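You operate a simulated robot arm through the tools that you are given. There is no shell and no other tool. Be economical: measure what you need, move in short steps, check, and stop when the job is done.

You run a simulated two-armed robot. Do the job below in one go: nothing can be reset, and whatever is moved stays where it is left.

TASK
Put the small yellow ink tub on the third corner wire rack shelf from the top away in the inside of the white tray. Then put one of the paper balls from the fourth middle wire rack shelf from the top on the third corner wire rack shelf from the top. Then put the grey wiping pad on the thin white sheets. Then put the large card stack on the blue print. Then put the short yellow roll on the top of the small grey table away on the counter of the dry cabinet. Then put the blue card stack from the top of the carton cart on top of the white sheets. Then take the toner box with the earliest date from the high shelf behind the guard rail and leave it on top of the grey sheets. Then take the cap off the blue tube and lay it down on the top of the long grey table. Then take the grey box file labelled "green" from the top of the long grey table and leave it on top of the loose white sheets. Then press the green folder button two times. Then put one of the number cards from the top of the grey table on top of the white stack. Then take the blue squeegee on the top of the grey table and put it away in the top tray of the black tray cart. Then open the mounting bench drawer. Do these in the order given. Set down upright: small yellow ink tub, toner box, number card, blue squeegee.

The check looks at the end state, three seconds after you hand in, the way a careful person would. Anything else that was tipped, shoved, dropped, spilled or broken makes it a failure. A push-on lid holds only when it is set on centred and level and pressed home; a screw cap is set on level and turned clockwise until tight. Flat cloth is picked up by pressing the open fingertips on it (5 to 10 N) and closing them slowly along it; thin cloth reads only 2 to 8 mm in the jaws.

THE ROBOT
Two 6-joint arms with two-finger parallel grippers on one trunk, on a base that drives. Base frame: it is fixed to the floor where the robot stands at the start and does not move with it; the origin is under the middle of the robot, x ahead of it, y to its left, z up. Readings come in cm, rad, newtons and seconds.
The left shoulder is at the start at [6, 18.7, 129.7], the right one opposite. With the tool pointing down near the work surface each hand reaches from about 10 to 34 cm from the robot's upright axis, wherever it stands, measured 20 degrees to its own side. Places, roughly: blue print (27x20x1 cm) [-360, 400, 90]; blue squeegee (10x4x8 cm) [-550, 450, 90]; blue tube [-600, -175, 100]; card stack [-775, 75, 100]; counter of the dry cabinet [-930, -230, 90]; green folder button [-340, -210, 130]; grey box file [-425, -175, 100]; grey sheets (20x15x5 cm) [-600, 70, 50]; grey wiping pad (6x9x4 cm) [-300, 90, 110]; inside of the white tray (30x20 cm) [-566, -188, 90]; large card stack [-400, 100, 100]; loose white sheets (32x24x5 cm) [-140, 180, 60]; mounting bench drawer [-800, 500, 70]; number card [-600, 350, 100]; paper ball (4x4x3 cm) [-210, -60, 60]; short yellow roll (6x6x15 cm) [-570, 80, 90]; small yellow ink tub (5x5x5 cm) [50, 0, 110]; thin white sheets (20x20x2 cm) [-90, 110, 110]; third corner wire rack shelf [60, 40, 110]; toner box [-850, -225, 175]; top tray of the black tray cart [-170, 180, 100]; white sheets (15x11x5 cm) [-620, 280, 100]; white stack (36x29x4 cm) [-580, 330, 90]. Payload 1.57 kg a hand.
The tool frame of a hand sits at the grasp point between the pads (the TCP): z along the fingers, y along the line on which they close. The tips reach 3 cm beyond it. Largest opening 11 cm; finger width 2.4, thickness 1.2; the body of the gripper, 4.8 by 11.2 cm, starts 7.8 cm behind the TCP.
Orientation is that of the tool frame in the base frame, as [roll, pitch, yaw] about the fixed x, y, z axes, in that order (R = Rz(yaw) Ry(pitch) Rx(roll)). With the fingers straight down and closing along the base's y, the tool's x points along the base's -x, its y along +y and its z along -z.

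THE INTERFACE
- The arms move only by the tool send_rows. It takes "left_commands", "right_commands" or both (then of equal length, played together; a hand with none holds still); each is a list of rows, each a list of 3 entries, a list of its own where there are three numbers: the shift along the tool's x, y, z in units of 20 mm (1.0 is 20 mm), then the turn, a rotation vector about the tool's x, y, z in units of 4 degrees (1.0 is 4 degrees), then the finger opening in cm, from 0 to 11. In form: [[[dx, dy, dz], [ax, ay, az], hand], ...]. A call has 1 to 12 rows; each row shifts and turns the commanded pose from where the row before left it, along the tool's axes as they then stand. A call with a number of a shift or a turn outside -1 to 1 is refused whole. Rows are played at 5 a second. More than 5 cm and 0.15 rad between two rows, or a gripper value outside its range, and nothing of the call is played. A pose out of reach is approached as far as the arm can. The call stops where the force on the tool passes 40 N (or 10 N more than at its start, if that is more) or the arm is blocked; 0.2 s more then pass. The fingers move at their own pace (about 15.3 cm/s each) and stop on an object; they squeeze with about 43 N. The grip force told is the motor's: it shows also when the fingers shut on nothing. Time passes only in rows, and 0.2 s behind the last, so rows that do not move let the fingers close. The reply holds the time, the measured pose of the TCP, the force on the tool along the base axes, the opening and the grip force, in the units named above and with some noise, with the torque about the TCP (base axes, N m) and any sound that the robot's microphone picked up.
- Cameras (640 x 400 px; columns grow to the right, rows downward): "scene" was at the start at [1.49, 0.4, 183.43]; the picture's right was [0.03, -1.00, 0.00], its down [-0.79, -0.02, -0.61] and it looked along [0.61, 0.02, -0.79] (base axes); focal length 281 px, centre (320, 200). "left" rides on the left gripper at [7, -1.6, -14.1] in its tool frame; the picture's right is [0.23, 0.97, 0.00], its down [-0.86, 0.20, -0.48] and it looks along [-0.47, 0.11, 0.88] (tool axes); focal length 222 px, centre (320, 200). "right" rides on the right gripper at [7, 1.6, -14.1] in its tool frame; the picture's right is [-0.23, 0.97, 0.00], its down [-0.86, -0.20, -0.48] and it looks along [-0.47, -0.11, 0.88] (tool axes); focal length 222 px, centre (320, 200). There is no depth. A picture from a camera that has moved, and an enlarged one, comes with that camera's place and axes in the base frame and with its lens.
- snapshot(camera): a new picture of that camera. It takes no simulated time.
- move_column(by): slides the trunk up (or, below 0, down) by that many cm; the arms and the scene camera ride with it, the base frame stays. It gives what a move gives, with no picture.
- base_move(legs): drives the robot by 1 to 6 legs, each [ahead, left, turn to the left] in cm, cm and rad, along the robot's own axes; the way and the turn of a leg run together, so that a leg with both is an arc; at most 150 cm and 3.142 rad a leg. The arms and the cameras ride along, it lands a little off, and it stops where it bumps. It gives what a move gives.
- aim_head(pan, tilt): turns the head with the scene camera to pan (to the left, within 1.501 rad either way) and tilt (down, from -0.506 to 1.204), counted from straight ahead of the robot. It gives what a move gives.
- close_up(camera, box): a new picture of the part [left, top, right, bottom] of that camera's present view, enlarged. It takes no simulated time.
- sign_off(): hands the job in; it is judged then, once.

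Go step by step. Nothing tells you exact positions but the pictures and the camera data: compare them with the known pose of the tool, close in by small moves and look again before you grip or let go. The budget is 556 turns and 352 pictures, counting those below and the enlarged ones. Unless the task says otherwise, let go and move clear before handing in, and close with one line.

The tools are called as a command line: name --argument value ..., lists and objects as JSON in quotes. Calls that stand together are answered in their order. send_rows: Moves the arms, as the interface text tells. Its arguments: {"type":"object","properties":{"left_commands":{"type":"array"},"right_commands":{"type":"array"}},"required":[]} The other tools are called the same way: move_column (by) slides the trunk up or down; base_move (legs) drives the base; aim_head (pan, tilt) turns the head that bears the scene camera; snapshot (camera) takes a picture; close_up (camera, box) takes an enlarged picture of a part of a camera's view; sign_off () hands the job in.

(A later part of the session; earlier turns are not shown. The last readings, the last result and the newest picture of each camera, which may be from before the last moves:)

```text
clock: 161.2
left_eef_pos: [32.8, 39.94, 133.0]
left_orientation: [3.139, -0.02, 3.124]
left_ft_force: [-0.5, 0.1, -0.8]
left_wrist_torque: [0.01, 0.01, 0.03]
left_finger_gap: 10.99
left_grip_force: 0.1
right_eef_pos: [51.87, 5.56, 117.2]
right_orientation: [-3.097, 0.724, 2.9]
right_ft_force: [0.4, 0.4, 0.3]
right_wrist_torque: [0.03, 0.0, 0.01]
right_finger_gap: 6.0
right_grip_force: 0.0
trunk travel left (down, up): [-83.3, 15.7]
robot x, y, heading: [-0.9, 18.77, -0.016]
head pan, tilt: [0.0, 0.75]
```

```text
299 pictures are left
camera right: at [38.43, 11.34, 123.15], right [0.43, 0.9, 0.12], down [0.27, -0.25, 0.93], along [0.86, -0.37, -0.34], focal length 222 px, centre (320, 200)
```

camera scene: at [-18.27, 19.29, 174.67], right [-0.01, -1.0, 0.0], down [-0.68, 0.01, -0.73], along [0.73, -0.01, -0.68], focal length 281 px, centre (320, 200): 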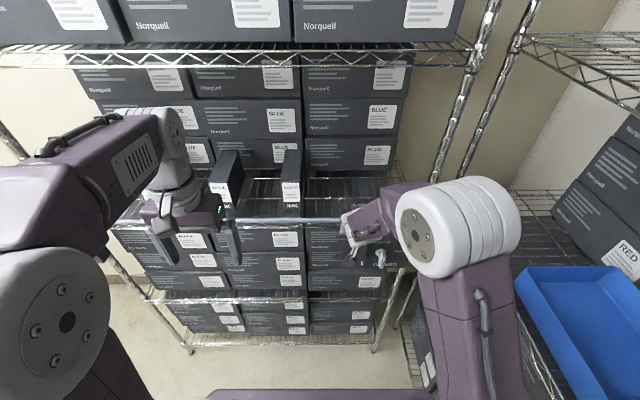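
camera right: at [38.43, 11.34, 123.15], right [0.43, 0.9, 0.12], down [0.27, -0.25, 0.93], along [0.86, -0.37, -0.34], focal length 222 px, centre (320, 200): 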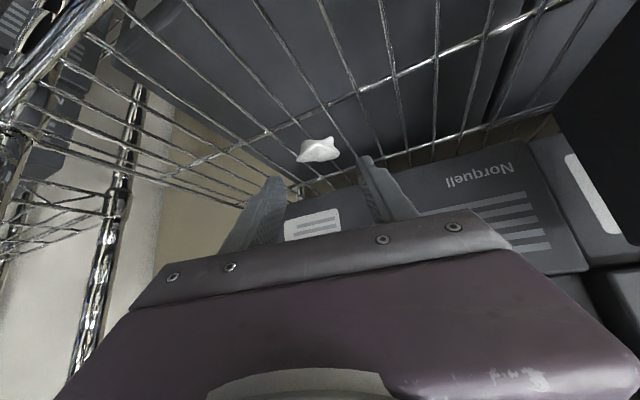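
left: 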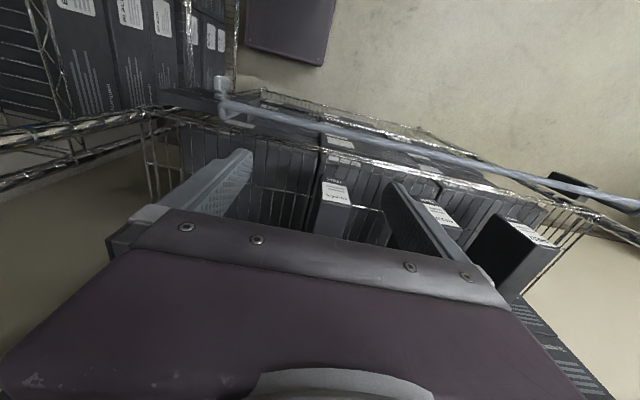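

Paper ball placed. Next the grey wiping pad on the press: I raise, back out, and drive to about (-278,16) facing +y.

move_column --by 13

base_move --legs '[[-40, 0, 0], [0, 11, 0]]'

send_rows --right_commands '[[[0.7, 0, -0.8], [0, 0, 0], 6], [[0.7, 0, -0.8], [0, 0, 0], 6], [[0.7, 0, -0.8], [0, 0, 0], 6], [[0.7, 0, -0.8], [0, 0, 0], 6], [[0.7, 0, -0.8], [0, 0, 0], 6], [[0.7, 0, -0.8], [0, 0, 0], 6]]'

base_move --legs '[[0, 0, 3.14], [120, 0, 0], [117, 0, 0], [0, 14, 0], [0, 0, -1.571]]'

aim_head --pan 0.0 --tilt 0.8

snapshot --camera "scene"

```text
clock: 162.8
left_eef_pos: [33.07, 40.12, 145.93]
left_orientation: [3.138, -0.021, 3.124]
left_ft_force: [0.3, -0.2, 0.2]
left_wrist_torque: [-0.02, -0.02, -0.01]
left_finger_gap: 10.99
left_grip_force: 0.0
right_eef_pos: [52.05, 5.62, 130.32]
right_orientation: [-3.094, 0.726, 2.901]
right_ft_force: [-0.3, 1.0, 0.0]
right_wrist_torque: [0.03, 0.0, 0.01]
right_finger_gap: 5.98
right_grip_force: 0.1
trunk travel left (down, up): [-96.3, 2.7]
robot x, y, heading: [-1.01, 18.68, -0.012]
head pan, tilt: [0.0, 0.75]
```

```text
clock: 166.1
left_eef_pos: [-6.83, 50.67, 146.04]
left_orientation: [3.135, -0.022, 3.122]
left_ft_force: [0.1, -0.4, -0.6]
left_wrist_torque: [0.06, 0.0, -0.02]
left_finger_gap: 11.02
left_grip_force: 0.1
right_eef_pos: [12.11, 16.15, 130.14]
right_orientation: [-3.103, 0.723, 2.897]
right_ft_force: [0.1, -0.6, 0.5]
right_wrist_torque: [0.03, -0.02, 0.03]
right_finger_gap: 6.01
right_grip_force: 0.0
trunk travel left (down, up): [-96.3, 2.7]
robot x, y, heading: [-40.73, 30.07, -0.016]
head pan, tilt: [0.0, 0.75]
```

```text
clock: 167.4
left_eef_pos: [-6.94, 51.44, 146.06]
left_orientation: [3.141, -0.018, 3.123]
left_ft_force: [-0.5, 0.5, 0.9]
left_wrist_torque: [0.03, -0.02, 0.02]
left_finger_gap: 11.02
left_grip_force: 0.1
right_eef_pos: [-0.06, 20.38, 131.96]
right_orientation: [-3.095, 0.726, 2.898]
right_ft_force: [-0.4, -0.8, -0.5]
right_wrist_torque: [0.0, 0.0, -0.01]
right_finger_gap: 5.99
right_grip_force: 0.0
trunk travel left (down, up): [-96.3, 2.7]
robot x, y, heading: [-40.41, 30.11, -0.014]
head pan, tilt: [0.0, 0.75]
```

```text
clock: 186.0
left_eef_pos: [-308.94, 15.62, 145.84]
left_orientation: [3.139, -0.021, -0.033]
left_ft_force: [-1.5, 0.9, 0.1]
left_wrist_torque: [-0.02, -0.04, 0.0]
left_finger_gap: 11.02
left_grip_force: 0.0
right_eef_pos: [-315.38, 46.87, 131.94]
right_orientation: [-3.096, 0.725, -0.258]
right_ft_force: [-0.8, 0.0, 0.5]
right_wrist_torque: [0.04, -0.01, 0.0]
right_finger_gap: 6.02
right_grip_force: 0.1
trunk travel left (down, up): [-96.3, 2.7]
robot x, y, heading: [-274.38, 36.1, 3.113]
head pan, tilt: [0.0, 0.75]
stopped in leg 3: the robot was blocked; the commanded pose is now the measured one
```

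```text
clock: 186.6
left_eef_pos: [-308.73, 15.45, 145.93]
left_orientation: [3.14, -0.021, -0.033]
left_ft_force: [-0.5, -0.3, -0.4]
left_wrist_torque: [-0.02, -0.03, -0.01]
left_finger_gap: 10.99
left_grip_force: 0.1
right_eef_pos: [-315.04, 46.77, 132.08]
right_orientation: [-3.093, 0.725, -0.256]
right_ft_force: [-0.5, 0.8, -0.4]
right_wrist_torque: [0.03, -0.01, 0.0]
right_finger_gap: 5.97
right_grip_force: 0.0
trunk travel left (down, up): [-96.3, 2.7]
robot x, y, heading: [-274.14, 36.41, 3.113]
head pan, tilt: [0.0, 0.799]
```

```text
298 pictures are left
camera scene: at [-276.41, 36.45, 188.08], right [0.03, 1.0, 0.0], down [0.72, -0.02, -0.7], along [-0.7, 0.02, -0.72], focal length 281 px, centre (320, 200)
```

scene: 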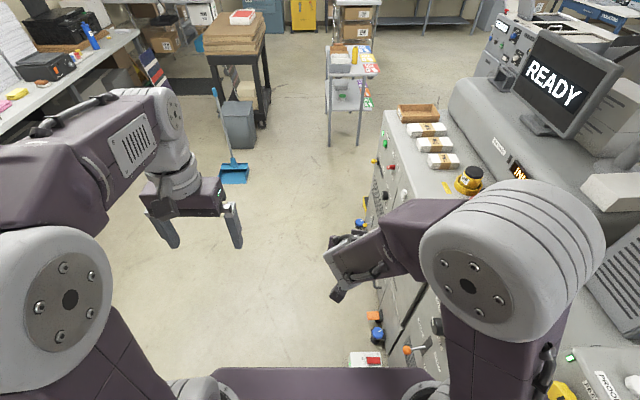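

Blocked by the foot pedal, I think. I back off 12 cm, move to the aisle middle and look at the pedal.

base_move --legs '[[-6, 0, 0], [0, 18, 0]]'

aim_head --pan -0.8 --tilt 0.9

snapshot --camera "scene"

```text
clock: 188.7
left_eef_pos: [-303.0, -1.95, 146.13]
left_orientation: [3.138, -0.018, -0.035]
left_ft_force: [0.6, 0.3, 0.1]
left_wrist_torque: [-0.07, 0.0, 0.01]
left_finger_gap: 10.98
left_grip_force: 0.0
right_eef_pos: [-309.38, 29.11, 132.17]
right_orientation: [-3.1, 0.725, -0.263]
right_ft_force: [0.7, 0.7, -0.6]
right_wrist_torque: [-0.07, 0.0, 0.03]
right_finger_gap: 5.97
right_grip_force: 0.1
trunk travel left (down, up): [-96.3, 2.7]
robot x, y, heading: [-269.01, 18.35, 3.111]
head pan, tilt: [0.0, 0.799]
```

```text
clock: 189.8
left_eef_pos: [-303.25, -2.55, 145.82]
left_orientation: [3.14, -0.022, -0.035]
left_ft_force: [0.4, 0.3, -0.3]
left_wrist_torque: [0.0, -0.01, 0.01]
left_finger_gap: 11.0
left_grip_force: 0.1
right_eef_pos: [-309.63, 28.64, 131.98]
right_orientation: [-3.094, 0.727, -0.259]
right_ft_force: [-0.3, 0.2, -0.3]
right_wrist_torque: [-0.02, 0.0, 0.0]
right_finger_gap: 6.03
right_grip_force: 0.0
trunk travel left (down, up): [-96.3, 2.7]
robot x, y, heading: [-269.03, 17.93, 3.114]
head pan, tilt: [-0.799, 0.901]
```

```text
297 pictures are left
camera scene: at [-268.07, 23.62, 187.29], right [0.74, 0.68, 0.0], down [0.53, -0.58, -0.62], along [-0.42, 0.46, -0.78], focal length 281 px, centre (320, 200)
```

scene: 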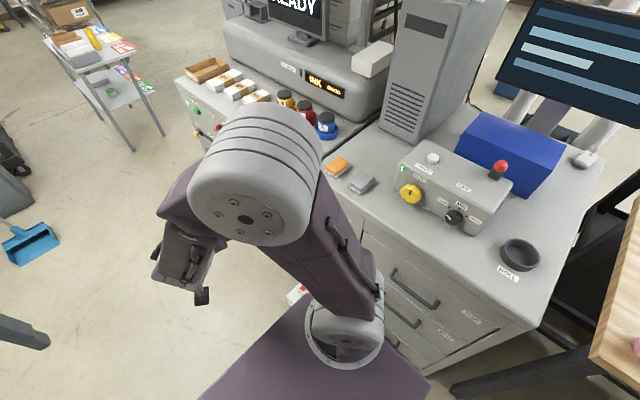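

Grey pad at about [-304,86,110], orange one beside it. Turn to face +y and tilt the left hand forward 45 degrees.

base_move --legs '[[0, 0, -1.542], [0, 8, 0]]'

send_rows --left_commands '[[[0, 0, 0], [0, -1, 0], 11], [[0, 0, 0], [0, -1, 0], 11], [[0, 0, 0], [0, -1, 0], 11], [[0, 0, 0], [0, -1, 0], 11], [[0, 0, 0], [0, -1, 0], 11], [[0, 0, 0], [0, -1, 0], 11], [[0, 0, 0], [0, -1, 0], 11], [[0, 0, 0], [0, -1, 0], 11], [[0, 0, 0], [0, -1, 0], 11], [[0, 0, 0], [0, -1, 0], 11], [[0, 0, 0], [0, -1, 0], 11]]'

aim_head --pan 0.3 --tilt 0.8

snapshot --camera "scene"

snapshot --camera "left"

```text
clock: 194.6
left_eef_pos: [-297.42, 51.67, 146.23]
left_orientation: [3.13, -0.018, -1.572]
left_ft_force: [0.4, -0.1, 0.0]
left_wrist_torque: [-0.04, 0.11, 0.02]
left_finger_gap: 11.01
left_grip_force: 0.0
right_eef_pos: [-266.45, 59.03, 131.95]
right_orientation: [-3.106, 0.723, -1.803]
right_ft_force: [0.9, 0.3, -0.2]
right_wrist_torque: [-0.02, 0.06, 0.07]
right_finger_gap: 6.02
right_grip_force: 0.1
trunk travel left (down, up): [-96.3, 2.7]
robot x, y, heading: [-277.11, 17.91, 1.576]
head pan, tilt: [-0.799, 0.901]
```

```text
clock: 197.0
left_eef_pos: [-300.01, 57.95, 144.45]
left_orientation: [-3.141, 0.748, -1.573]
left_ft_force: [-0.5, 0.0, 0.9]
left_wrist_torque: [0.01, 0.01, -0.03]
left_finger_gap: 11.01
left_grip_force: 0.0
left hand out of reach, approached as far as the arm can: row 6, 7, 8, 9, 10, 11
right_eef_pos: [-267.81, 59.17, 131.9]
right_orientation: [-3.093, 0.726, -1.794]
right_ft_force: [0.1, -0.3, -0.9]
right_wrist_torque: [-0.02, -0.01, -0.01]
right_finger_gap: 6.02
right_grip_force: 0.0
trunk travel left (down, up): [-96.3, 2.7]
robot x, y, heading: [-277.06, 18.16, 1.579]
head pan, tilt: [-0.799, 0.901]
```

```text
clock: 198.4
left_eef_pos: [-299.91, 57.99, 144.5]
left_orientation: [-3.141, 0.745, -1.573]
left_ft_force: [-0.7, 0.1, -0.5]
left_wrist_torque: [0.01, 0.0, 0.03]
left_finger_gap: 11.0
left_grip_force: 0.1
right_eef_pos: [-267.76, 59.23, 132.06]
right_orientation: [-3.094, 0.727, -1.796]
right_ft_force: [0.2, -0.1, -0.5]
right_wrist_torque: [0.03, 0.02, -0.01]
right_finger_gap: 6.0
right_grip_force: 0.0
trunk travel left (down, up): [-96.3, 2.7]
robot x, y, heading: [-277.09, 17.94, 1.576]
head pan, tilt: [0.3, 0.799]
```

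```text
296 pictures are left
camera scene: at [-279.31, 19.95, 188.07], right [0.95, 0.3, 0.0], down [0.21, -0.68, -0.7], along [-0.21, 0.67, -0.72], focal length 281 px, centre (320, 200)
```

scene: 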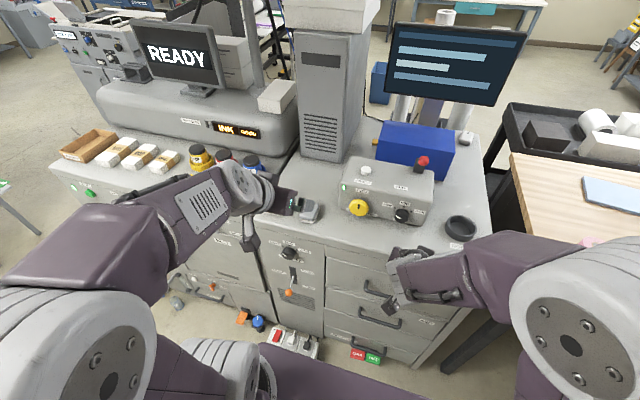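

```text
295 pictures are left
camera left: at [-298.26, 43.21, 150.09], right [-0.97, -0.17, -0.15], down [-0.2, 0.3, 0.93], along [-0.11, 0.94, -0.33], focal length 222 px, centre (320, 200)
```

left: 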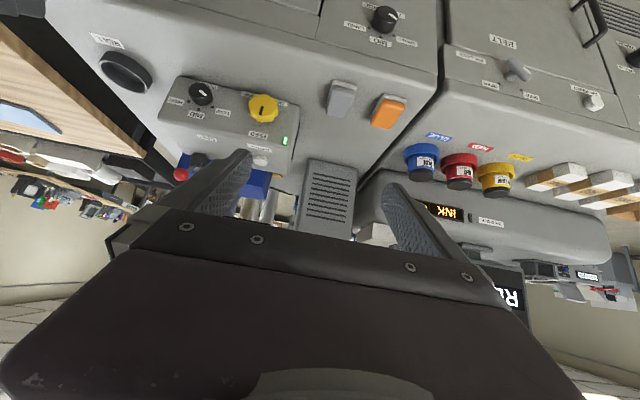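

Pad at about [-303.8,84,111]. Move 10 cm nearer, lower the trunk 12 cm, then bring the left hand to pre-grasp.

base_move --legs '[[9, 0, 0]]'

move_column --by -14

snapshot --camera "left"

```text
clock: 199.5
left_eef_pos: [-299.98, 65.9, 144.78]
left_orientation: [3.14, 0.755, -1.575]
left_ft_force: [0.1, -0.5, 0.5]
left_wrist_torque: [0.07, 0.02, -0.02]
left_finger_gap: 11.0
left_grip_force: 0.1
right_eef_pos: [-267.75, 67.04, 132.36]
right_orientation: [-3.096, 0.733, -1.798]
right_ft_force: [0.1, -1.2, 0.2]
right_wrist_torque: [0.06, 0.01, 0.0]
right_finger_gap: 6.0
right_grip_force: 0.0
trunk travel left (down, up): [-96.3, 2.7]
robot x, y, heading: [-276.75, 27.02, 1.572]
head pan, tilt: [0.3, 0.799]
```

```text
clock: 201.1
left_eef_pos: [-299.9, 66.99, 130.45]
left_orientation: [3.141, 0.748, -1.574]
left_ft_force: [-0.2, 0.2, -1.2]
left_wrist_torque: [-0.01, 0.01, -0.03]
left_finger_gap: 10.98
left_grip_force: 0.1
right_eef_pos: [-267.74, 68.18, 117.96]
right_orientation: [-3.093, 0.725, -1.796]
right_ft_force: [-0.8, -0.1, -0.6]
right_wrist_torque: [0.0, -0.01, 0.02]
right_finger_gap: 5.99
right_grip_force: 0.0
trunk travel left (down, up): [-82.3, 16.7]
robot x, y, heading: [-277.18, 27.23, 1.571]
head pan, tilt: [0.3, 0.799]
```

```text
294 pictures are left
camera left: at [-298.28, 52.22, 136.09], right [-0.97, -0.16, -0.15], down [-0.2, 0.3, 0.93], along [-0.11, 0.94, -0.33], focal length 222 px, centre (320, 200)
```

left: 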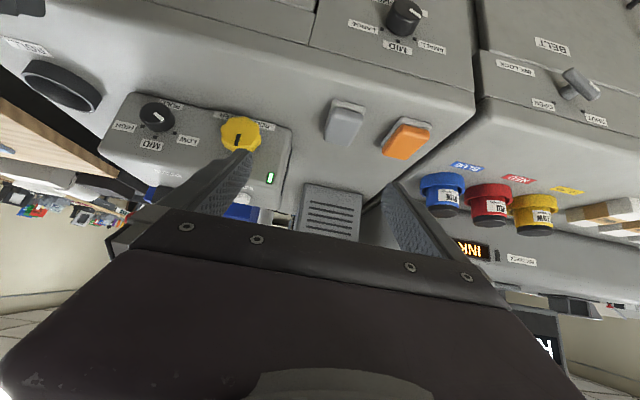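

send_rows --left_commands '[[[0, 0.5, 1], [0, 0, 0], 8], [[0, 0.5, 1], [0, 0, 0], 8], [[0, 0.4, 1], [0, 0, 0], 8], [[0, 0.4, 1], [0, 0, 0], 8], [[0, 0.4, 1], [0, 0, 0], 8], [[0, 0, 1], [0, 0, 0], 8], [[0, 0, 1], [0, 0, 0], 8], [[0, 0, 1], [0, 0, 0], 8]]'

snapshot --camera "left"

```text
clock: 202.9
left_eef_pos: [-304.33, 77.95, 118.66]
left_orientation: [3.141, 0.747, -1.574]
left_ft_force: [0.2, -0.8, 0.9]
left_wrist_torque: [0.04, -0.01, 0.0]
left_finger_gap: 7.99
left_grip_force: 0.0
right_eef_pos: [-267.76, 68.17, 117.82]
right_orientation: [-3.092, 0.724, -1.794]
right_ft_force: [0.5, 0.1, -0.2]
right_wrist_torque: [-0.01, -0.03, 0.01]
right_finger_gap: 5.98
right_grip_force: 0.1
trunk travel left (down, up): [-82.3, 16.7]
robot x, y, heading: [-277.05, 27.32, 1.575]
head pan, tilt: [0.3, 0.799]
```

```text
293 pictures are left
camera left: at [-302.7, 63.19, 124.3], right [-0.97, -0.16, -0.15], down [-0.2, 0.3, 0.93], along [-0.11, 0.94, -0.33], focal length 222 px, centre (320, 200)
```

left: 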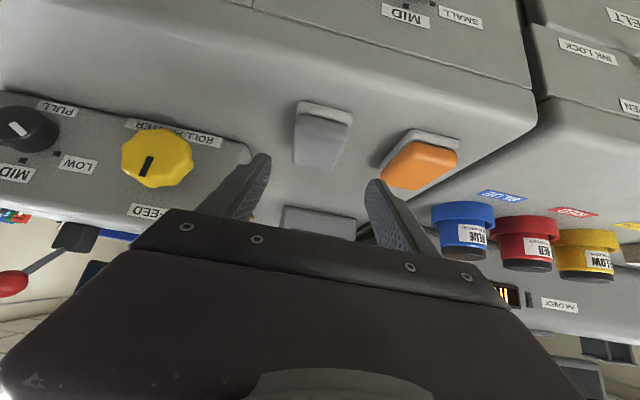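

send_rows --left_commands '[[[0.1, 0, 1], [0, 0, 0], 8], [[0.1, 0, 1], [0, 0, 0], 8], [[0.1, 0, 1], [0, 0, 0], 8], [[0.1, 0, 0.8], [0, 0, 0], 8]]'

snapshot --camera "left"

```text
clock: 203.9
left_eef_pos: [-304.34, 82.62, 112.5]
left_orientation: [3.141, 0.749, -1.575]
left_ft_force: [-0.7, 0.1, -0.1]
left_wrist_torque: [0.01, -0.02, 0.02]
left_finger_gap: 8.01
left_grip_force: 0.0
right_eef_pos: [-267.82, 68.12, 117.89]
right_orientation: [-3.093, 0.725, -1.795]
right_ft_force: [-0.4, 0.6, 0.0]
right_wrist_torque: [-0.03, 0.0, -0.03]
right_finger_gap: 6.0
right_grip_force: 0.0
trunk travel left (down, up): [-82.3, 16.7]
robot x, y, heading: [-277.2, 26.97, 1.578]
head pan, tilt: [0.3, 0.799]
```

```text
292 pictures are left
camera left: at [-302.65, 67.74, 118.2], right [-0.97, -0.16, -0.15], down [-0.2, 0.3, 0.93], along [-0.11, 0.94, -0.33], focal length 222 px, centre (320, 200)
```

left: 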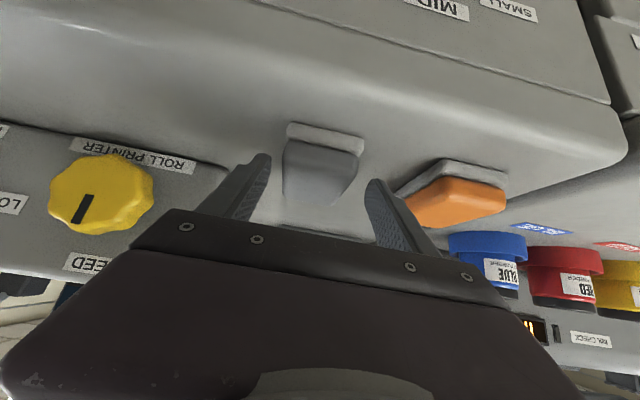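

send_rows --left_commands '[[[-0.1, 0, 0.6], [0, 0, 0], 8], [[-0.1, 0, 0.6], [0, 0, 0], 8], [[0, 0, 0], [0, 0, 0], 5], [[0, 0, 0], [0, 0, 0], 3], [[0, 0, 0], [0, 0, 0], 3]]'

snapshot --camera "left"

```text
clock: 205.1
left_eef_pos: [-304.37, 84.34, 111.05]
left_orientation: [3.141, 0.748, -1.572]
left_ft_force: [0.3, -1.3, 0.4]
left_wrist_torque: [-0.02, -0.05, -0.01]
left_finger_gap: 5.69
left_grip_force: 43.3
right_eef_pos: [-267.82, 68.03, 118.0]
right_orientation: [-3.094, 0.724, -1.797]
right_ft_force: [-0.2, 0.2, 0.2]
right_wrist_torque: [0.01, 0.04, -0.01]
right_finger_gap: 6.01
right_grip_force: 0.0
trunk travel left (down, up): [-82.3, 16.7]
robot x, y, heading: [-277.05, 27.02, 1.577]
head pan, tilt: [0.3, 0.799]
```

```text
291 pictures are left
camera left: at [-302.65, 69.63, 116.74], right [-0.97, -0.16, -0.15], down [-0.2, 0.3, 0.93], along [-0.11, 0.94, -0.33], focal length 222 px, centre (320, 200)
```

left: 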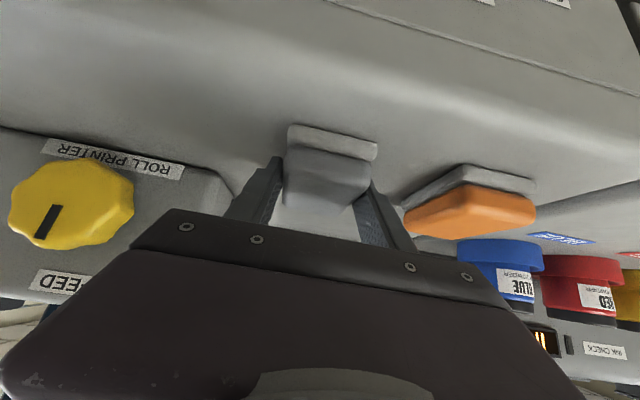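

Gripped at 5.7 cm. Lift with the trunk and check.

move_column --by 14

snapshot --camera "left"

```text
clock: 206.8
left_eef_pos: [-304.27, 84.37, 125.15]
left_orientation: [3.141, 0.746, -1.574]
left_ft_force: [-0.3, 0.1, -1.0]
left_wrist_torque: [-0.02, -0.01, -0.01]
left_finger_gap: 5.66
left_grip_force: 43.2
right_eef_pos: [-267.75, 68.14, 132.0]
right_orientation: [-3.094, 0.724, -1.796]
right_ft_force: [0.4, 0.4, -0.2]
right_wrist_torque: [0.01, -0.01, 0.03]
right_finger_gap: 5.99
right_grip_force: 0.0
trunk travel left (down, up): [-96.3, 2.7]
robot x, y, heading: [-277.0, 27.07, 1.578]
head pan, tilt: [0.3, 0.799]
```

```text
290 pictures are left
camera left: at [-302.65, 69.62, 130.75], right [-0.97, -0.16, -0.15], down [-0.2, 0.3, 0.93], along [-0.11, 0.94, -0.33], focal length 222 px, centre (320, 200)
```

left: 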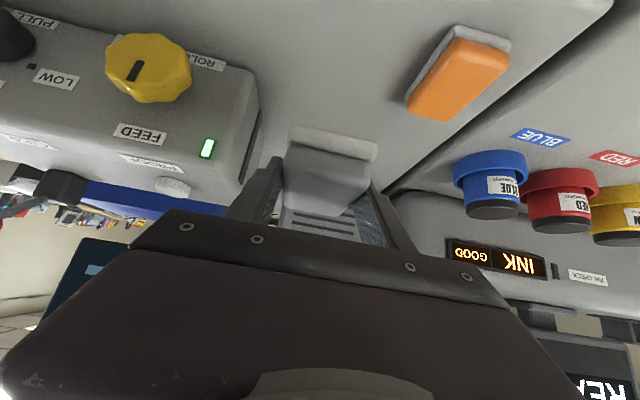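

Pad held. I back off, retract the hand, and drive round to the desk's +x end, facing -x.

base_move --legs '[[-11, 0, 0]]'

send_rows --left_commands '[[[0.7, -0.3, -0.7], [0, 0, 0], 3], [[0.7, -0.3, -0.7], [0, 0, 0], 3], [[0.7, -0.3, -0.7], [0, 0, 0], 3], [[0.7, -0.3, -0.7], [0, 0, 0], 3], [[0.7, -0.3, -0.7], [0, 0, 0], 3], [[0.7, -0.3, -0.7], [0, 0, 0], 3]]'

base_move --legs '[[0, 0, -1.577], [0, 8, 0], [125, 0, 0], [124, 0, 0], [0, 10, 0], [0, 0, 3.14]]'

aim_head --pan -0.5 --tilt 0.6

snapshot --camera "scene"

```text
clock: 208.0
left_eef_pos: [-304.21, 74.18, 124.79]
left_orientation: [-3.141, 0.742, -1.573]
left_ft_force: [0.5, 0.1, -0.8]
left_wrist_torque: [0.01, -0.01, 0.02]
left_finger_gap: 5.69
left_grip_force: 43.5
right_eef_pos: [-267.6, 57.87, 131.67]
right_orientation: [-3.094, 0.719, -1.795]
right_ft_force: [0.4, 0.4, 0.5]
right_wrist_torque: [-0.03, 0.02, -0.02]
right_finger_gap: 6.0
right_grip_force: 0.0
trunk travel left (down, up): [-96.3, 2.7]
robot x, y, heading: [-277.19, 16.31, 1.579]
head pan, tilt: [0.3, 0.799]
```

```text
clock: 209.4
left_eef_pos: [-301.19, 62.75, 125.94]
left_orientation: [-3.13, 0.743, -1.569]
left_ft_force: [0.4, -0.8, -0.5]
left_wrist_torque: [-0.01, 0.01, 0.0]
left_finger_gap: 5.67
left_grip_force: 42.8
left hand out of reach, approached as far as the arm can: row 6
right_eef_pos: [-267.69, 57.02, 132.05]
right_orientation: [-3.094, 0.728, -1.797]
right_ft_force: [-0.8, 0.2, -0.3]
right_wrist_torque: [0.01, 0.03, 0.01]
right_finger_gap: 5.99
right_grip_force: 0.0
trunk travel left (down, up): [-96.3, 2.7]
robot x, y, heading: [-276.85, 15.92, 1.574]
head pan, tilt: [0.3, 0.799]
```

```text
clock: 234.1
left_eef_pos: [-75.48, 9.16, 125.97]
left_orientation: [-3.128, 0.746, -0.029]
left_ft_force: [-0.6, -0.6, -0.6]
left_wrist_torque: [-0.02, -0.01, 0.02]
left_finger_gap: 5.71
left_grip_force: 43.4
right_eef_pos: [-68.85, 42.65, 132.07]
right_orientation: [-3.094, 0.724, -0.257]
right_ft_force: [-0.6, 0.4, 0.2]
right_wrist_torque: [-0.01, 0.0, -0.02]
right_finger_gap: 6.0
right_grip_force: 0.1
trunk travel left (down, up): [-96.3, 2.7]
robot x, y, heading: [-27.86, 31.93, 3.111]
head pan, tilt: [0.3, 0.799]
```

```text
clock: 235.3
left_eef_pos: [-75.61, 9.29, 125.93]
left_orientation: [-3.129, 0.742, -0.031]
left_ft_force: [-0.5, -0.2, -0.6]
left_wrist_torque: [-0.05, 0.01, 0.0]
left_finger_gap: 5.66
left_grip_force: 42.4
right_eef_pos: [-68.82, 42.53, 131.92]
right_orientation: [-3.094, 0.725, -0.258]
right_ft_force: [0.4, 0.0, -1.0]
right_wrist_torque: [0.01, -0.03, 0.02]
right_finger_gap: 5.99
right_grip_force: 0.1
trunk travel left (down, up): [-96.3, 2.7]
robot x, y, heading: [-28.13, 31.87, 3.116]
head pan, tilt: [-0.499, 0.6]
```

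```text
289 pictures are left
camera scene: at [-29.72, 36.42, 189.76], right [0.5, 0.86, 0.0], down [0.49, -0.28, -0.82], along [-0.71, 0.41, -0.57], focal length 281 px, centre (320, 200)
```

scene: 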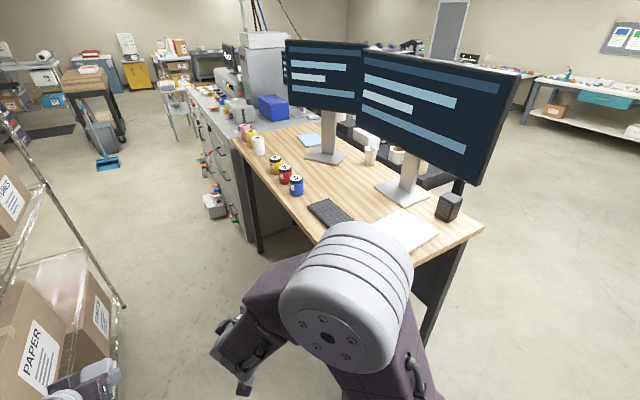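

Sheets on the desk at about [-93,115,108]. I strafe right to about y=139 so the left hand lines up with them.

base_move --legs '[[0, 0, 0.028], [0, -106, 0]]'

aim_head --pan 0.2 --tilt 0.8

snapshot --camera "scene"

snapshot --camera "left"

```text
clock: 241.1
left_eef_pos: [-74.55, 113.59, 125.98]
left_orientation: [-3.128, 0.744, -0.008]
left_ft_force: [0.7, -1.1, -0.6]
left_wrist_torque: [-0.02, 0.01, 0.02]
left_finger_gap: 5.69
left_grip_force: 42.6
right_eef_pos: [-68.52, 147.16, 131.97]
right_orientation: [-3.094, 0.727, -0.233]
right_ft_force: [0.4, -0.8, 0.0]
right_wrist_torque: [0.0, -0.04, -0.01]
right_finger_gap: 5.99
right_grip_force: 0.2
trunk travel left (down, up): [-96.3, 2.7]
robot x, y, heading: [-27.62, 137.62, 3.132]
head pan, tilt: [-0.499, 0.6]
```

```text
clock: 242.1
left_eef_pos: [-74.54, 113.69, 125.96]
left_orientation: [-3.129, 0.744, -0.01]
left_ft_force: [-0.2, -0.2, -1.4]
left_wrist_torque: [0.0, -0.01, -0.02]
left_finger_gap: 5.68
left_grip_force: 43.5
right_eef_pos: [-68.7, 147.23, 131.84]
right_orientation: [-3.095, 0.722, -0.236]
right_ft_force: [0.2, -0.4, -0.8]
right_wrist_torque: [0.03, 0.01, 0.01]
right_finger_gap: 5.98
right_grip_force: 0.1
trunk travel left (down, up): [-96.3, 2.7]
robot x, y, heading: [-27.69, 137.55, 3.136]
head pan, tilt: [0.201, 0.799]
```

```text
288 pictures are left
camera scene: at [-29.63, 136.17, 188.08], right [-0.19, 0.98, 0.0], down [0.7, 0.14, -0.7], along [-0.68, -0.13, -0.72], focal length 281 px, centre (320, 200)
```

scene: 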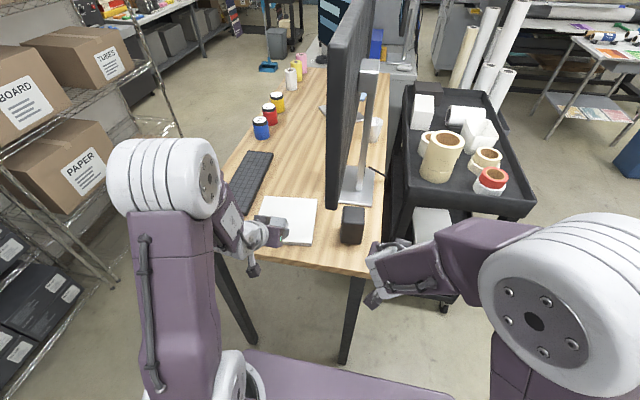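

```text
287 pictures are left
camera left: at [-59.91, 115.02, 131.61], right [0.15, -0.97, -0.16], down [-0.31, -0.2, 0.93], along [-0.94, -0.09, -0.33], focal length 222 px, centre (320, 200)
```

left: 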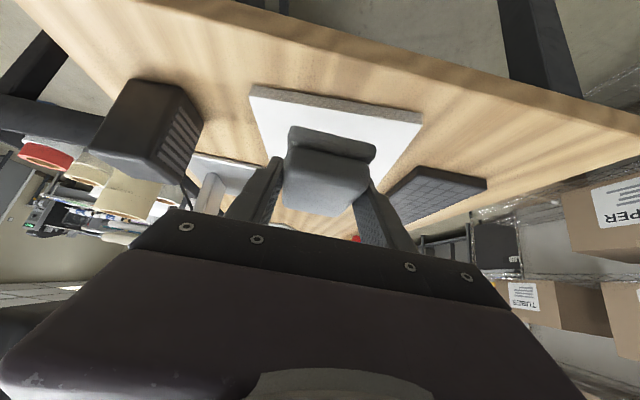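

Sheets span about x -103..-83, y 102..124. Drive 8 cm nearer and reach 10 cm ahead with the left hand.

base_move --legs '[[8, 0, 0]]'

send_rows --left_commands '[[[-0.77, 0, 0.72], [0, 0, 0], 3], [[-0.77, 0, 0.72], [0, 0, 0], 3], [[-0.77, 0, 0.72], [0, 0, 0], 3], [[-0.77, 0, 0.72], [0, 0, 0], 3], [[-0.77, 0, 0.72], [0, 0, 0], 3]]'

snapshot --camera "left"

```text
clock: 243.2
left_eef_pos: [-81.61, 113.71, 126.35]
left_orientation: [-3.13, 0.752, -0.008]
left_ft_force: [0.7, -0.1, -1.2]
left_wrist_torque: [0.05, 0.07, 0.01]
left_finger_gap: 5.67
left_grip_force: 43.1
right_eef_pos: [-75.57, 147.24, 132.26]
right_orientation: [-3.094, 0.734, -0.237]
right_ft_force: [1.4, 0.5, -0.3]
right_wrist_torque: [0.01, 0.05, 0.01]
right_finger_gap: 6.0
right_grip_force: 0.1
trunk travel left (down, up): [-96.3, 2.7]
robot x, y, heading: [-35.81, 137.87, 3.133]
head pan, tilt: [0.201, 0.799]
```

```text
clock: 244.4
left_eef_pos: [-93.16, 113.97, 125.83]
left_orientation: [-3.129, 0.742, -0.007]
left_ft_force: [0.4, -0.7, -0.7]
left_wrist_torque: [0.02, -0.04, 0.01]
left_finger_gap: 5.66
left_grip_force: 43.2
right_eef_pos: [-76.61, 147.25, 132.04]
right_orientation: [-3.095, 0.725, -0.237]
right_ft_force: [0.2, -0.4, -0.1]
right_wrist_torque: [0.0, -0.03, -0.02]
right_finger_gap: 6.01
right_grip_force: 0.1
trunk travel left (down, up): [-96.3, 2.7]
robot x, y, heading: [-35.41, 137.92, 3.135]
head pan, tilt: [0.201, 0.799]
```

```text
286 pictures are left
camera left: at [-78.35, 115.23, 131.45], right [0.15, -0.97, -0.16], down [-0.31, -0.2, 0.93], along [-0.94, -0.09, -0.33], focal length 222 px, centre (320, 200)
```

left: 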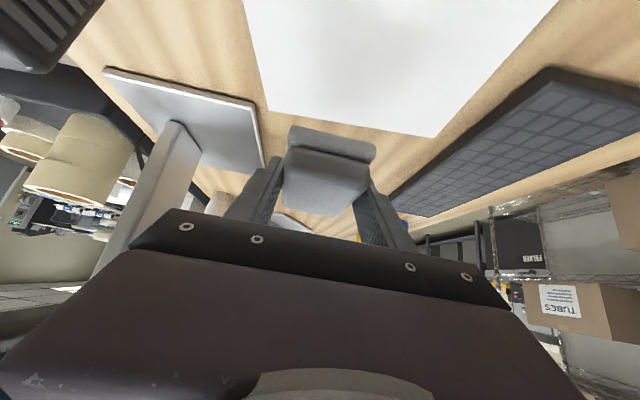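

Above the sheets. Lowering with the trunk.

move_column --by -10.5

snapshot --camera "left"

snapshot --camera "scene"

```text
clock: 245.6
left_eef_pos: [-93.65, 113.87, 116.72]
left_orientation: [-3.132, 0.778, -0.009]
left_ft_force: [8.8, 0.9, 20.4]
left_wrist_torque: [0.0, -0.93, 0.01]
left_finger_gap: 5.69
left_grip_force: 42.7
right_eef_pos: [-76.24, 147.48, 121.77]
right_orientation: [-3.096, 0.728, -0.236]
right_ft_force: [0.1, 0.1, 0.2]
right_wrist_torque: [0.03, -0.03, -0.04]
right_finger_gap: 5.97
right_grip_force: 0.2
trunk travel left (down, up): [-86.0, 13.0]
robot x, y, heading: [-35.6, 138.04, 3.137]
head pan, tilt: [0.201, 0.799]
stopped: the force on the tool passed its limit (the readings are from after the stop); the commanded pose is now the measured one
```

```text
285 pictures are left
camera left: at [-78.65, 115.2, 121.97], right [0.15, -0.97, -0.17], down [-0.28, -0.2, 0.94], along [-0.95, -0.09, -0.3], focal length 222 px, centre (320, 200)
```

left: 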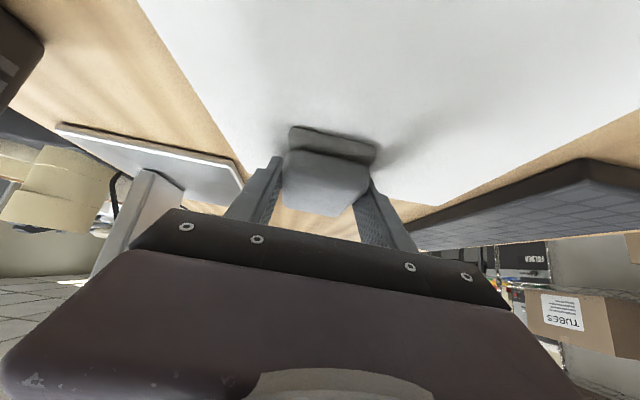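

```text
284 pictures are left
camera scene: at [-37.14, 136.3, 177.85], right [-0.19, 0.98, 0.0], down [0.7, 0.14, -0.7], along [-0.69, -0.14, -0.72], focal length 281 px, centre (320, 200)
```

scene: 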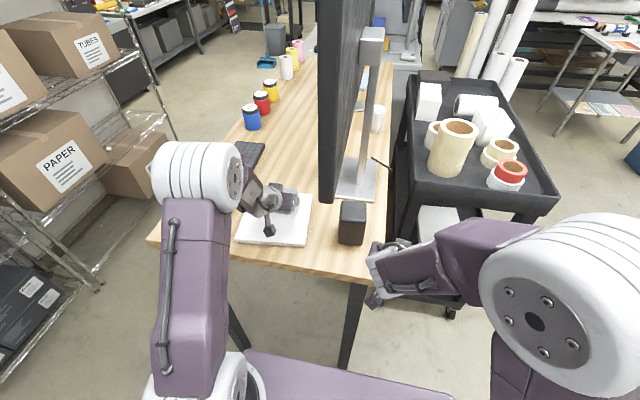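

The pad rests on the sheets (20 N). Open and raise.

move_column --by 0.4

send_rows --left_commands '[[[0, 0, 0], [0, 0, 0], 6], [[0, 0, 0], [0, 0, 0], 7], [[0, 0, 0], [0, 0, 0], 8.5]]'

move_column --by 6

snapshot --camera "left"

```text
clock: 246.2
left_eef_pos: [-93.73, 113.92, 116.86]
left_orientation: [-3.129, 0.768, -0.007]
left_ft_force: [0.6, -0.6, 2.1]
left_wrist_torque: [-0.08, 0.12, 0.01]
left_finger_gap: 5.71
left_grip_force: 42.6
right_eef_pos: [-76.56, 147.24, 122.11]
right_orientation: [-3.094, 0.726, -0.234]
right_ft_force: [-0.3, -0.1, 0.4]
right_wrist_torque: [0.0, 0.01, 0.0]
right_finger_gap: 6.0
right_grip_force: 0.1
trunk travel left (down, up): [-86.4, 12.6]
robot x, y, heading: [-35.67, 137.59, 3.133]
head pan, tilt: [0.201, 0.799]
```

```text
clock: 247.0
left_eef_pos: [-93.69, 113.74, 116.85]
left_orientation: [-3.13, 0.773, -0.006]
left_ft_force: [0.4, 0.1, -0.3]
left_wrist_torque: [0.03, 0.04, 0.01]
left_finger_gap: 8.5
left_grip_force: 0.1
right_eef_pos: [-76.62, 147.31, 122.16]
right_orientation: [-3.094, 0.725, -0.234]
right_ft_force: [0.5, 0.2, 0.1]
right_wrist_torque: [0.0, 0.0, 0.01]
right_finger_gap: 6.0
right_grip_force: 0.1
trunk travel left (down, up): [-86.4, 12.6]
robot x, y, heading: [-35.24, 138.17, 3.137]
head pan, tilt: [0.201, 0.799]
```

```text
clock: 248.0
left_eef_pos: [-93.73, 113.83, 122.89]
left_orientation: [-3.13, 0.77, -0.008]
left_ft_force: [0.1, 0.3, 0.2]
left_wrist_torque: [0.01, -0.01, -0.02]
left_finger_gap: 8.49
left_grip_force: 0.1
right_eef_pos: [-76.75, 147.18, 128.18]
right_orientation: [-3.094, 0.724, -0.234]
right_ft_force: [0.1, -0.5, 0.4]
right_wrist_torque: [0.01, 0.01, 0.0]
right_finger_gap: 6.03
right_grip_force: 0.0
trunk travel left (down, up): [-92.4, 6.6]
robot x, y, heading: [-35.46, 137.65, 3.133]
head pan, tilt: [0.201, 0.799]
```

```text
283 pictures are left
camera left: at [-78.9, 115.13, 128.13], right [0.15, -0.97, -0.17], down [-0.28, -0.2, 0.94], along [-0.95, -0.09, -0.31], focal length 222 px, centre (320, 200)
```

left: 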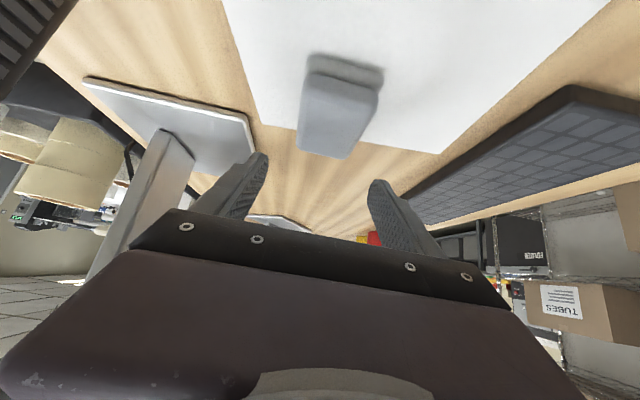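

Pad placed. Next the large card stack on the press. I raise, retract, and drive round to about (-385,18) facing +y.

move_column --by 5

base_move --legs '[[-10, 0, 0], [0, 108, 0]]'

send_rows --left_commands '[[[0.7, 0, -0.7], [0, 0, 0], 8], [[0.7, 0, -0.7], [0, 0, 0], 8], [[0.7, 0, -0.7], [0, 0, 0], 8], [[0.7, 0, -0.7], [0, 0, 0], 8], [[0.7, 0, -0.7], [0, 0, 0], 8], [[0.7, 0, -0.7], [0, 0, 0], 8]]'

base_move --legs '[[100, 0, 0], [0, 12, 0], [120, 0, 0], [113, 0, 0], [0, 0, -1.565]]'

aim_head --pan 0.0 --tilt 0.7

snapshot --camera "scene"

```text
clock: 248.9
left_eef_pos: [-93.84, 113.84, 127.8]
left_orientation: [-3.13, 0.772, -0.007]
left_ft_force: [0.6, 0.5, -0.1]
left_wrist_torque: [-0.02, 0.01, 0.02]
left_finger_gap: 8.52
left_grip_force: 0.0
right_eef_pos: [-76.6, 147.28, 133.24]
right_orientation: [-3.094, 0.725, -0.234]
right_ft_force: [0.6, 0.1, -0.7]
right_wrist_torque: [0.04, 0.01, 0.01]
right_finger_gap: 6.01
right_grip_force: 0.0
trunk travel left (down, up): [-97.4, 1.6]
robot x, y, heading: [-35.61, 137.67, 3.137]
head pan, tilt: [0.201, 0.799]
```

```text
clock: 255.2
left_eef_pos: [-85.12, 5.25, 127.98]
left_orientation: [-3.13, 0.772, -0.018]
left_ft_force: [0.3, 0.1, -0.3]
left_wrist_torque: [0.01, 0.01, 0.0]
left_finger_gap: 8.5
left_grip_force: 0.0
right_eef_pos: [-67.67, 38.37, 133.18]
right_orientation: [-3.095, 0.723, -0.244]
right_ft_force: [-0.1, -0.2, 1.4]
right_wrist_torque: [-0.02, -0.01, -0.01]
right_finger_gap: 6.02
right_grip_force: 0.0
trunk travel left (down, up): [-97.4, 1.6]
robot x, y, heading: [-26.88, 28.22, 3.129]
head pan, tilt: [0.201, 0.799]
```

```text
clock: 256.6
left_eef_pos: [-73.27, 4.8, 128.1]
left_orientation: [-3.126, 0.772, -0.015]
left_ft_force: [0.0, -0.6, -0.2]
left_wrist_torque: [-0.04, -0.01, -0.03]
left_finger_gap: 7.99
left_grip_force: 0.2
right_eef_pos: [-67.58, 38.33, 133.23]
right_orientation: [-3.094, 0.726, -0.243]
right_ft_force: [0.4, -0.8, 1.2]
right_wrist_torque: [-0.02, 0.01, 0.0]
right_finger_gap: 6.01
right_grip_force: 0.1
trunk travel left (down, up): [-97.4, 1.6]
robot x, y, heading: [-26.97, 28.52, 3.127]
head pan, tilt: [0.201, 0.799]
```

```text
clock: 277.4
left_eef_pos: [-384.69, 65.3, 128.1]
left_orientation: [-3.126, 0.769, -1.559]
left_ft_force: [0.3, 0.2, 0.0]
left_wrist_torque: [0.0, 0.02, -0.01]
left_finger_gap: 7.98
left_grip_force: 0.2
right_eef_pos: [-350.88, 60.51, 133.24]
right_orientation: [-3.093, 0.725, -1.787]
right_ft_force: [0.4, -0.8, 0.2]
right_wrist_torque: [0.01, -0.03, 0.0]
right_finger_gap: 5.98
right_grip_force: 0.0
trunk travel left (down, up): [-97.4, 1.6]
robot x, y, heading: [-359.55, 19.0, 1.582]
head pan, tilt: [0.201, 0.799]
```

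```text
clock: 278.2
left_eef_pos: [-384.63, 65.33, 127.97]
left_orientation: [-3.125, 0.77, -1.559]
left_ft_force: [0.0, -0.6, -0.4]
left_wrist_torque: [-0.01, 0.02, 0.0]
left_finger_gap: 8.0
left_grip_force: 0.0
right_eef_pos: [-350.88, 60.56, 133.16]
right_orientation: [-3.094, 0.724, -1.787]
right_ft_force: [0.2, -0.3, -0.1]
right_wrist_torque: [-0.03, 0.0, 0.02]
right_finger_gap: 6.0
right_grip_force: 0.1
trunk travel left (down, up): [-97.4, 1.6]
robot x, y, heading: [-359.57, 19.14, 1.582]
head pan, tilt: [0.0, 0.7]
```

```text
282 pictures are left
camera scene: at [-359.79, 22.18, 190.08], right [1.0, 0.01, 0.0], down [0.01, -0.64, -0.76], along [-0.01, 0.76, -0.64], focal length 281 px, centre (320, 200)
```

scene: 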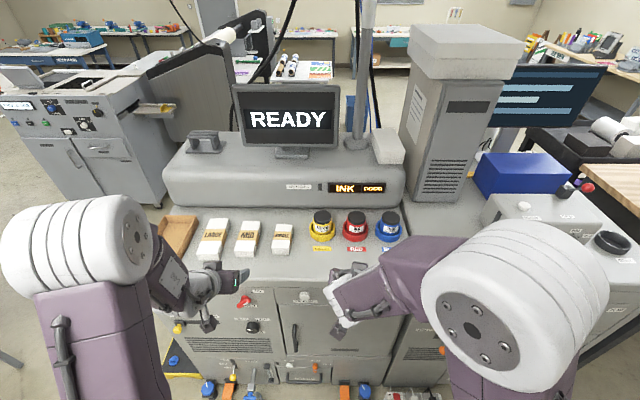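

close_up --camera "scene" --box '[140, 190, 320, 290]'

snapshot --camera "left"

```text
3.56 times, centred on (230, 240) of scene
camera zoom: at [-359.79, 22.18, 190.08], right [1.0, 0.01, 0.0], down [0.01, -0.64, -0.76], along [-0.01, 0.76, -0.64], focal length 1001 px, centre (640, 58)
```

zoom: 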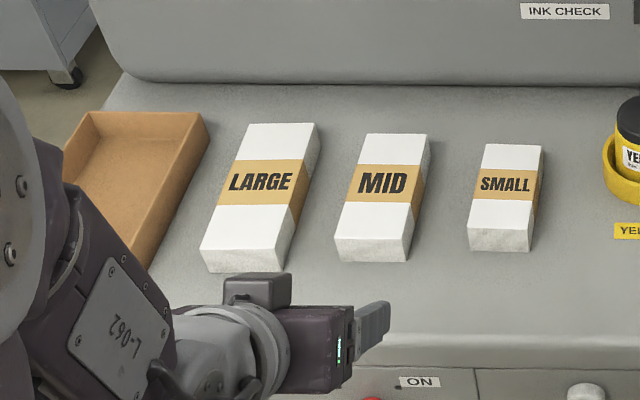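

```text
280 pictures are left
camera left: at [-382.92, 50.42, 133.33], right [-0.97, -0.16, -0.17], down [-0.21, 0.28, 0.94], along [-0.11, 0.95, -0.31], focal length 222 px, centre (320, 200)
```

left: 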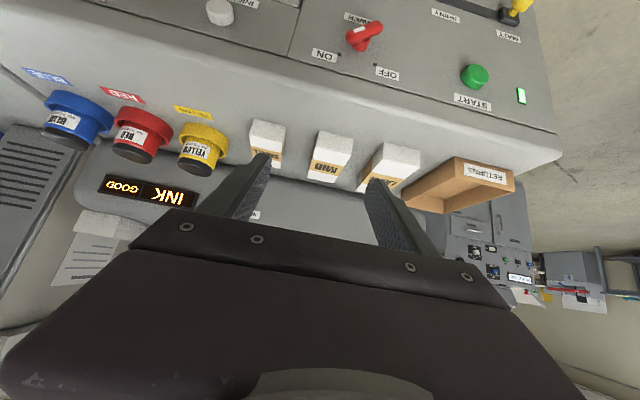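

The LARGE stack is at about [-404.5,98.5,105.5], 8 cm wide, aligned with y. Move left 28, ahead 16 and lower the trunk.

base_move --legs '[[0, 28, 0], [15, 0, 0]]'

move_column --by -13

snapshot --camera "left"

snapshot --camera "scene"

```text
clock: 281.1
left_eef_pos: [-412.75, 79.61, 128.15]
left_orientation: [-3.125, 0.774, -1.556]
left_ft_force: [0.4, 0.0, 0.2]
left_wrist_torque: [0.03, -0.02, -0.04]
left_finger_gap: 8.01
left_grip_force: 0.1
right_eef_pos: [-379.15, 74.75, 133.34]
right_orientation: [-3.095, 0.728, -1.785]
right_ft_force: [-1.3, -0.8, -0.2]
right_wrist_torque: [0.03, -0.01, 0.02]
right_finger_gap: 5.99
right_grip_force: 0.0
trunk travel left (down, up): [-97.4, 1.6]
robot x, y, heading: [-388.04, 33.93, 1.584]
head pan, tilt: [0.0, 0.7]
```

```text
clock: 282.7
left_eef_pos: [-412.65, 80.02, 115.17]
left_orientation: [-3.125, 0.77, -1.557]
left_ft_force: [0.1, 0.4, -1.2]
left_wrist_torque: [0.01, -0.04, -0.01]
left_finger_gap: 8.0
left_grip_force: 0.0
right_eef_pos: [-378.97, 75.18, 120.03]
right_orientation: [-3.094, 0.725, -1.787]
right_ft_force: [-0.2, 0.4, 0.1]
right_wrist_torque: [0.01, -0.01, -0.01]
right_finger_gap: 6.01
right_grip_force: 0.0
trunk travel left (down, up): [-84.4, 14.6]
robot x, y, heading: [-387.78, 33.9, 1.584]
head pan, tilt: [0.0, 0.7]
```

```text
279 pictures are left
camera left: at [-411.02, 65.04, 120.32], right [-0.97, -0.17, -0.17], down [-0.21, 0.28, 0.94], along [-0.11, 0.95, -0.31], focal length 222 px, centre (320, 200)
```

left: 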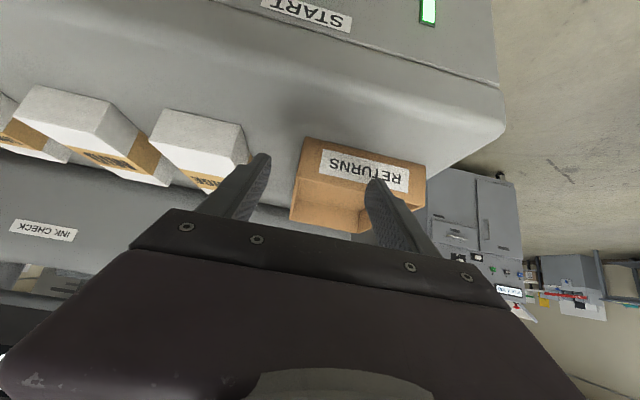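

```text
278 pictures are left
camera scene: at [-387.86, 36.84, 177.09], right [1.0, 0.01, 0.0], down [0.01, -0.64, -0.76], along [-0.01, 0.76, -0.64], focal length 281 px, centre (320, 200)
```

scene: 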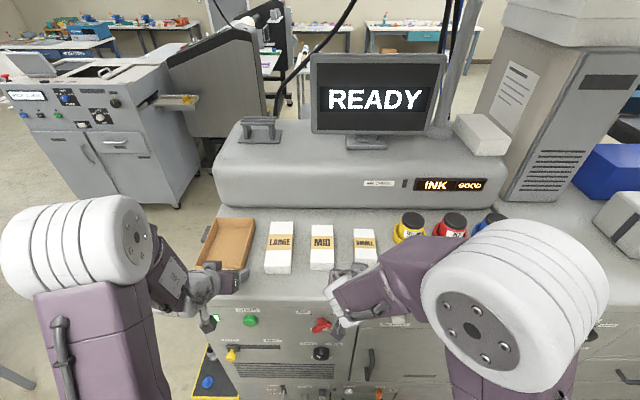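

I shift the left hand right to x≈-401 and look straight at the stack.

send_rows --left_commands '[[[-0.3, -0.9, -0.3], [0, 0, 0], 11], [[-0.3, -1, -0.3], [0, 0, 0], 11], [[0, -1, 0], [0, 0, 0], 11], [[0, -1, 0], [0, 0, 0], 11], [[0, -1, 0], [0, 0, 0], 11], [[0, -0.9, 0], [0, 0, 0], 11]]'

snapshot --camera "left"

```text
clock: 284.1
left_eef_pos: [-410.59, 79.7, 116.68]
left_orientation: [-3.124, 0.769, -1.56]
left_ft_force: [0.6, 0.2, 0.1]
left_wrist_torque: [0.0, 0.04, 0.0]
left_finger_gap: 11.01
left_grip_force: 0.0
left hand out of reach, approached as far as the arm can: row 2, 3, 4, 5, 6
right_eef_pos: [-379.02, 75.15, 120.07]
right_orientation: [-3.093, 0.724, -1.785]
right_ft_force: [-1.3, 0.1, 0.4]
right_wrist_torque: [-0.01, 0.04, -0.01]
right_finger_gap: 6.0
right_grip_force: 0.1
trunk travel left (down, up): [-84.4, 14.6]
robot x, y, heading: [-387.72, 34.06, 1.581]
head pan, tilt: [0.0, 0.7]
```

```text
277 pictures are left
camera left: at [-408.89, 64.75, 122.01], right [-0.97, -0.16, -0.17], down [-0.21, 0.28, 0.94], along [-0.1, 0.95, -0.31], focal length 222 px, centre (320, 200)
```

left: 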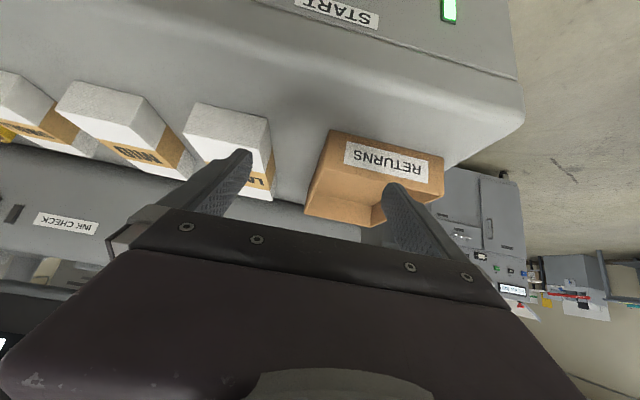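

The arm can't fold that way; I strafe the base right 9 cm instead.

base_move --legs '[[0, -9.5, 0]]'

snapshot --camera "left"

```text
clock: 285.2
left_eef_pos: [-401.54, 79.65, 116.64]
left_orientation: [-3.119, 0.771, -1.556]
left_ft_force: [-0.7, 0.2, -0.1]
left_wrist_torque: [-0.01, -0.05, 0.0]
left_finger_gap: 10.98
left_grip_force: 0.1
right_eef_pos: [-370.08, 75.36, 120.22]
right_orientation: [-3.09, 0.727, -1.784]
right_ft_force: [-0.6, -0.8, -0.2]
right_wrist_torque: [0.0, -0.03, -0.04]
right_finger_gap: 5.99
right_grip_force: 0.0
trunk travel left (down, up): [-84.4, 14.6]
robot x, y, heading: [-378.55, 34.21, 1.584]
head pan, tilt: [0.0, 0.7]
```

```text
276 pictures are left
camera left: at [-399.91, 64.87, 121.93], right [-0.97, -0.16, -0.17], down [-0.21, 0.28, 0.94], along [-0.1, 0.95, -0.31], focal length 222 px, centre (320, 200)
```

left: 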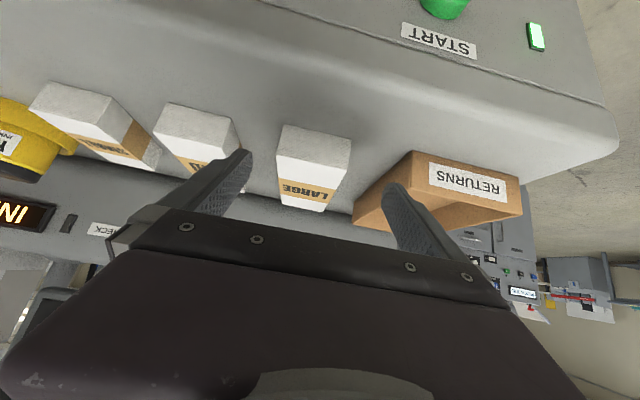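

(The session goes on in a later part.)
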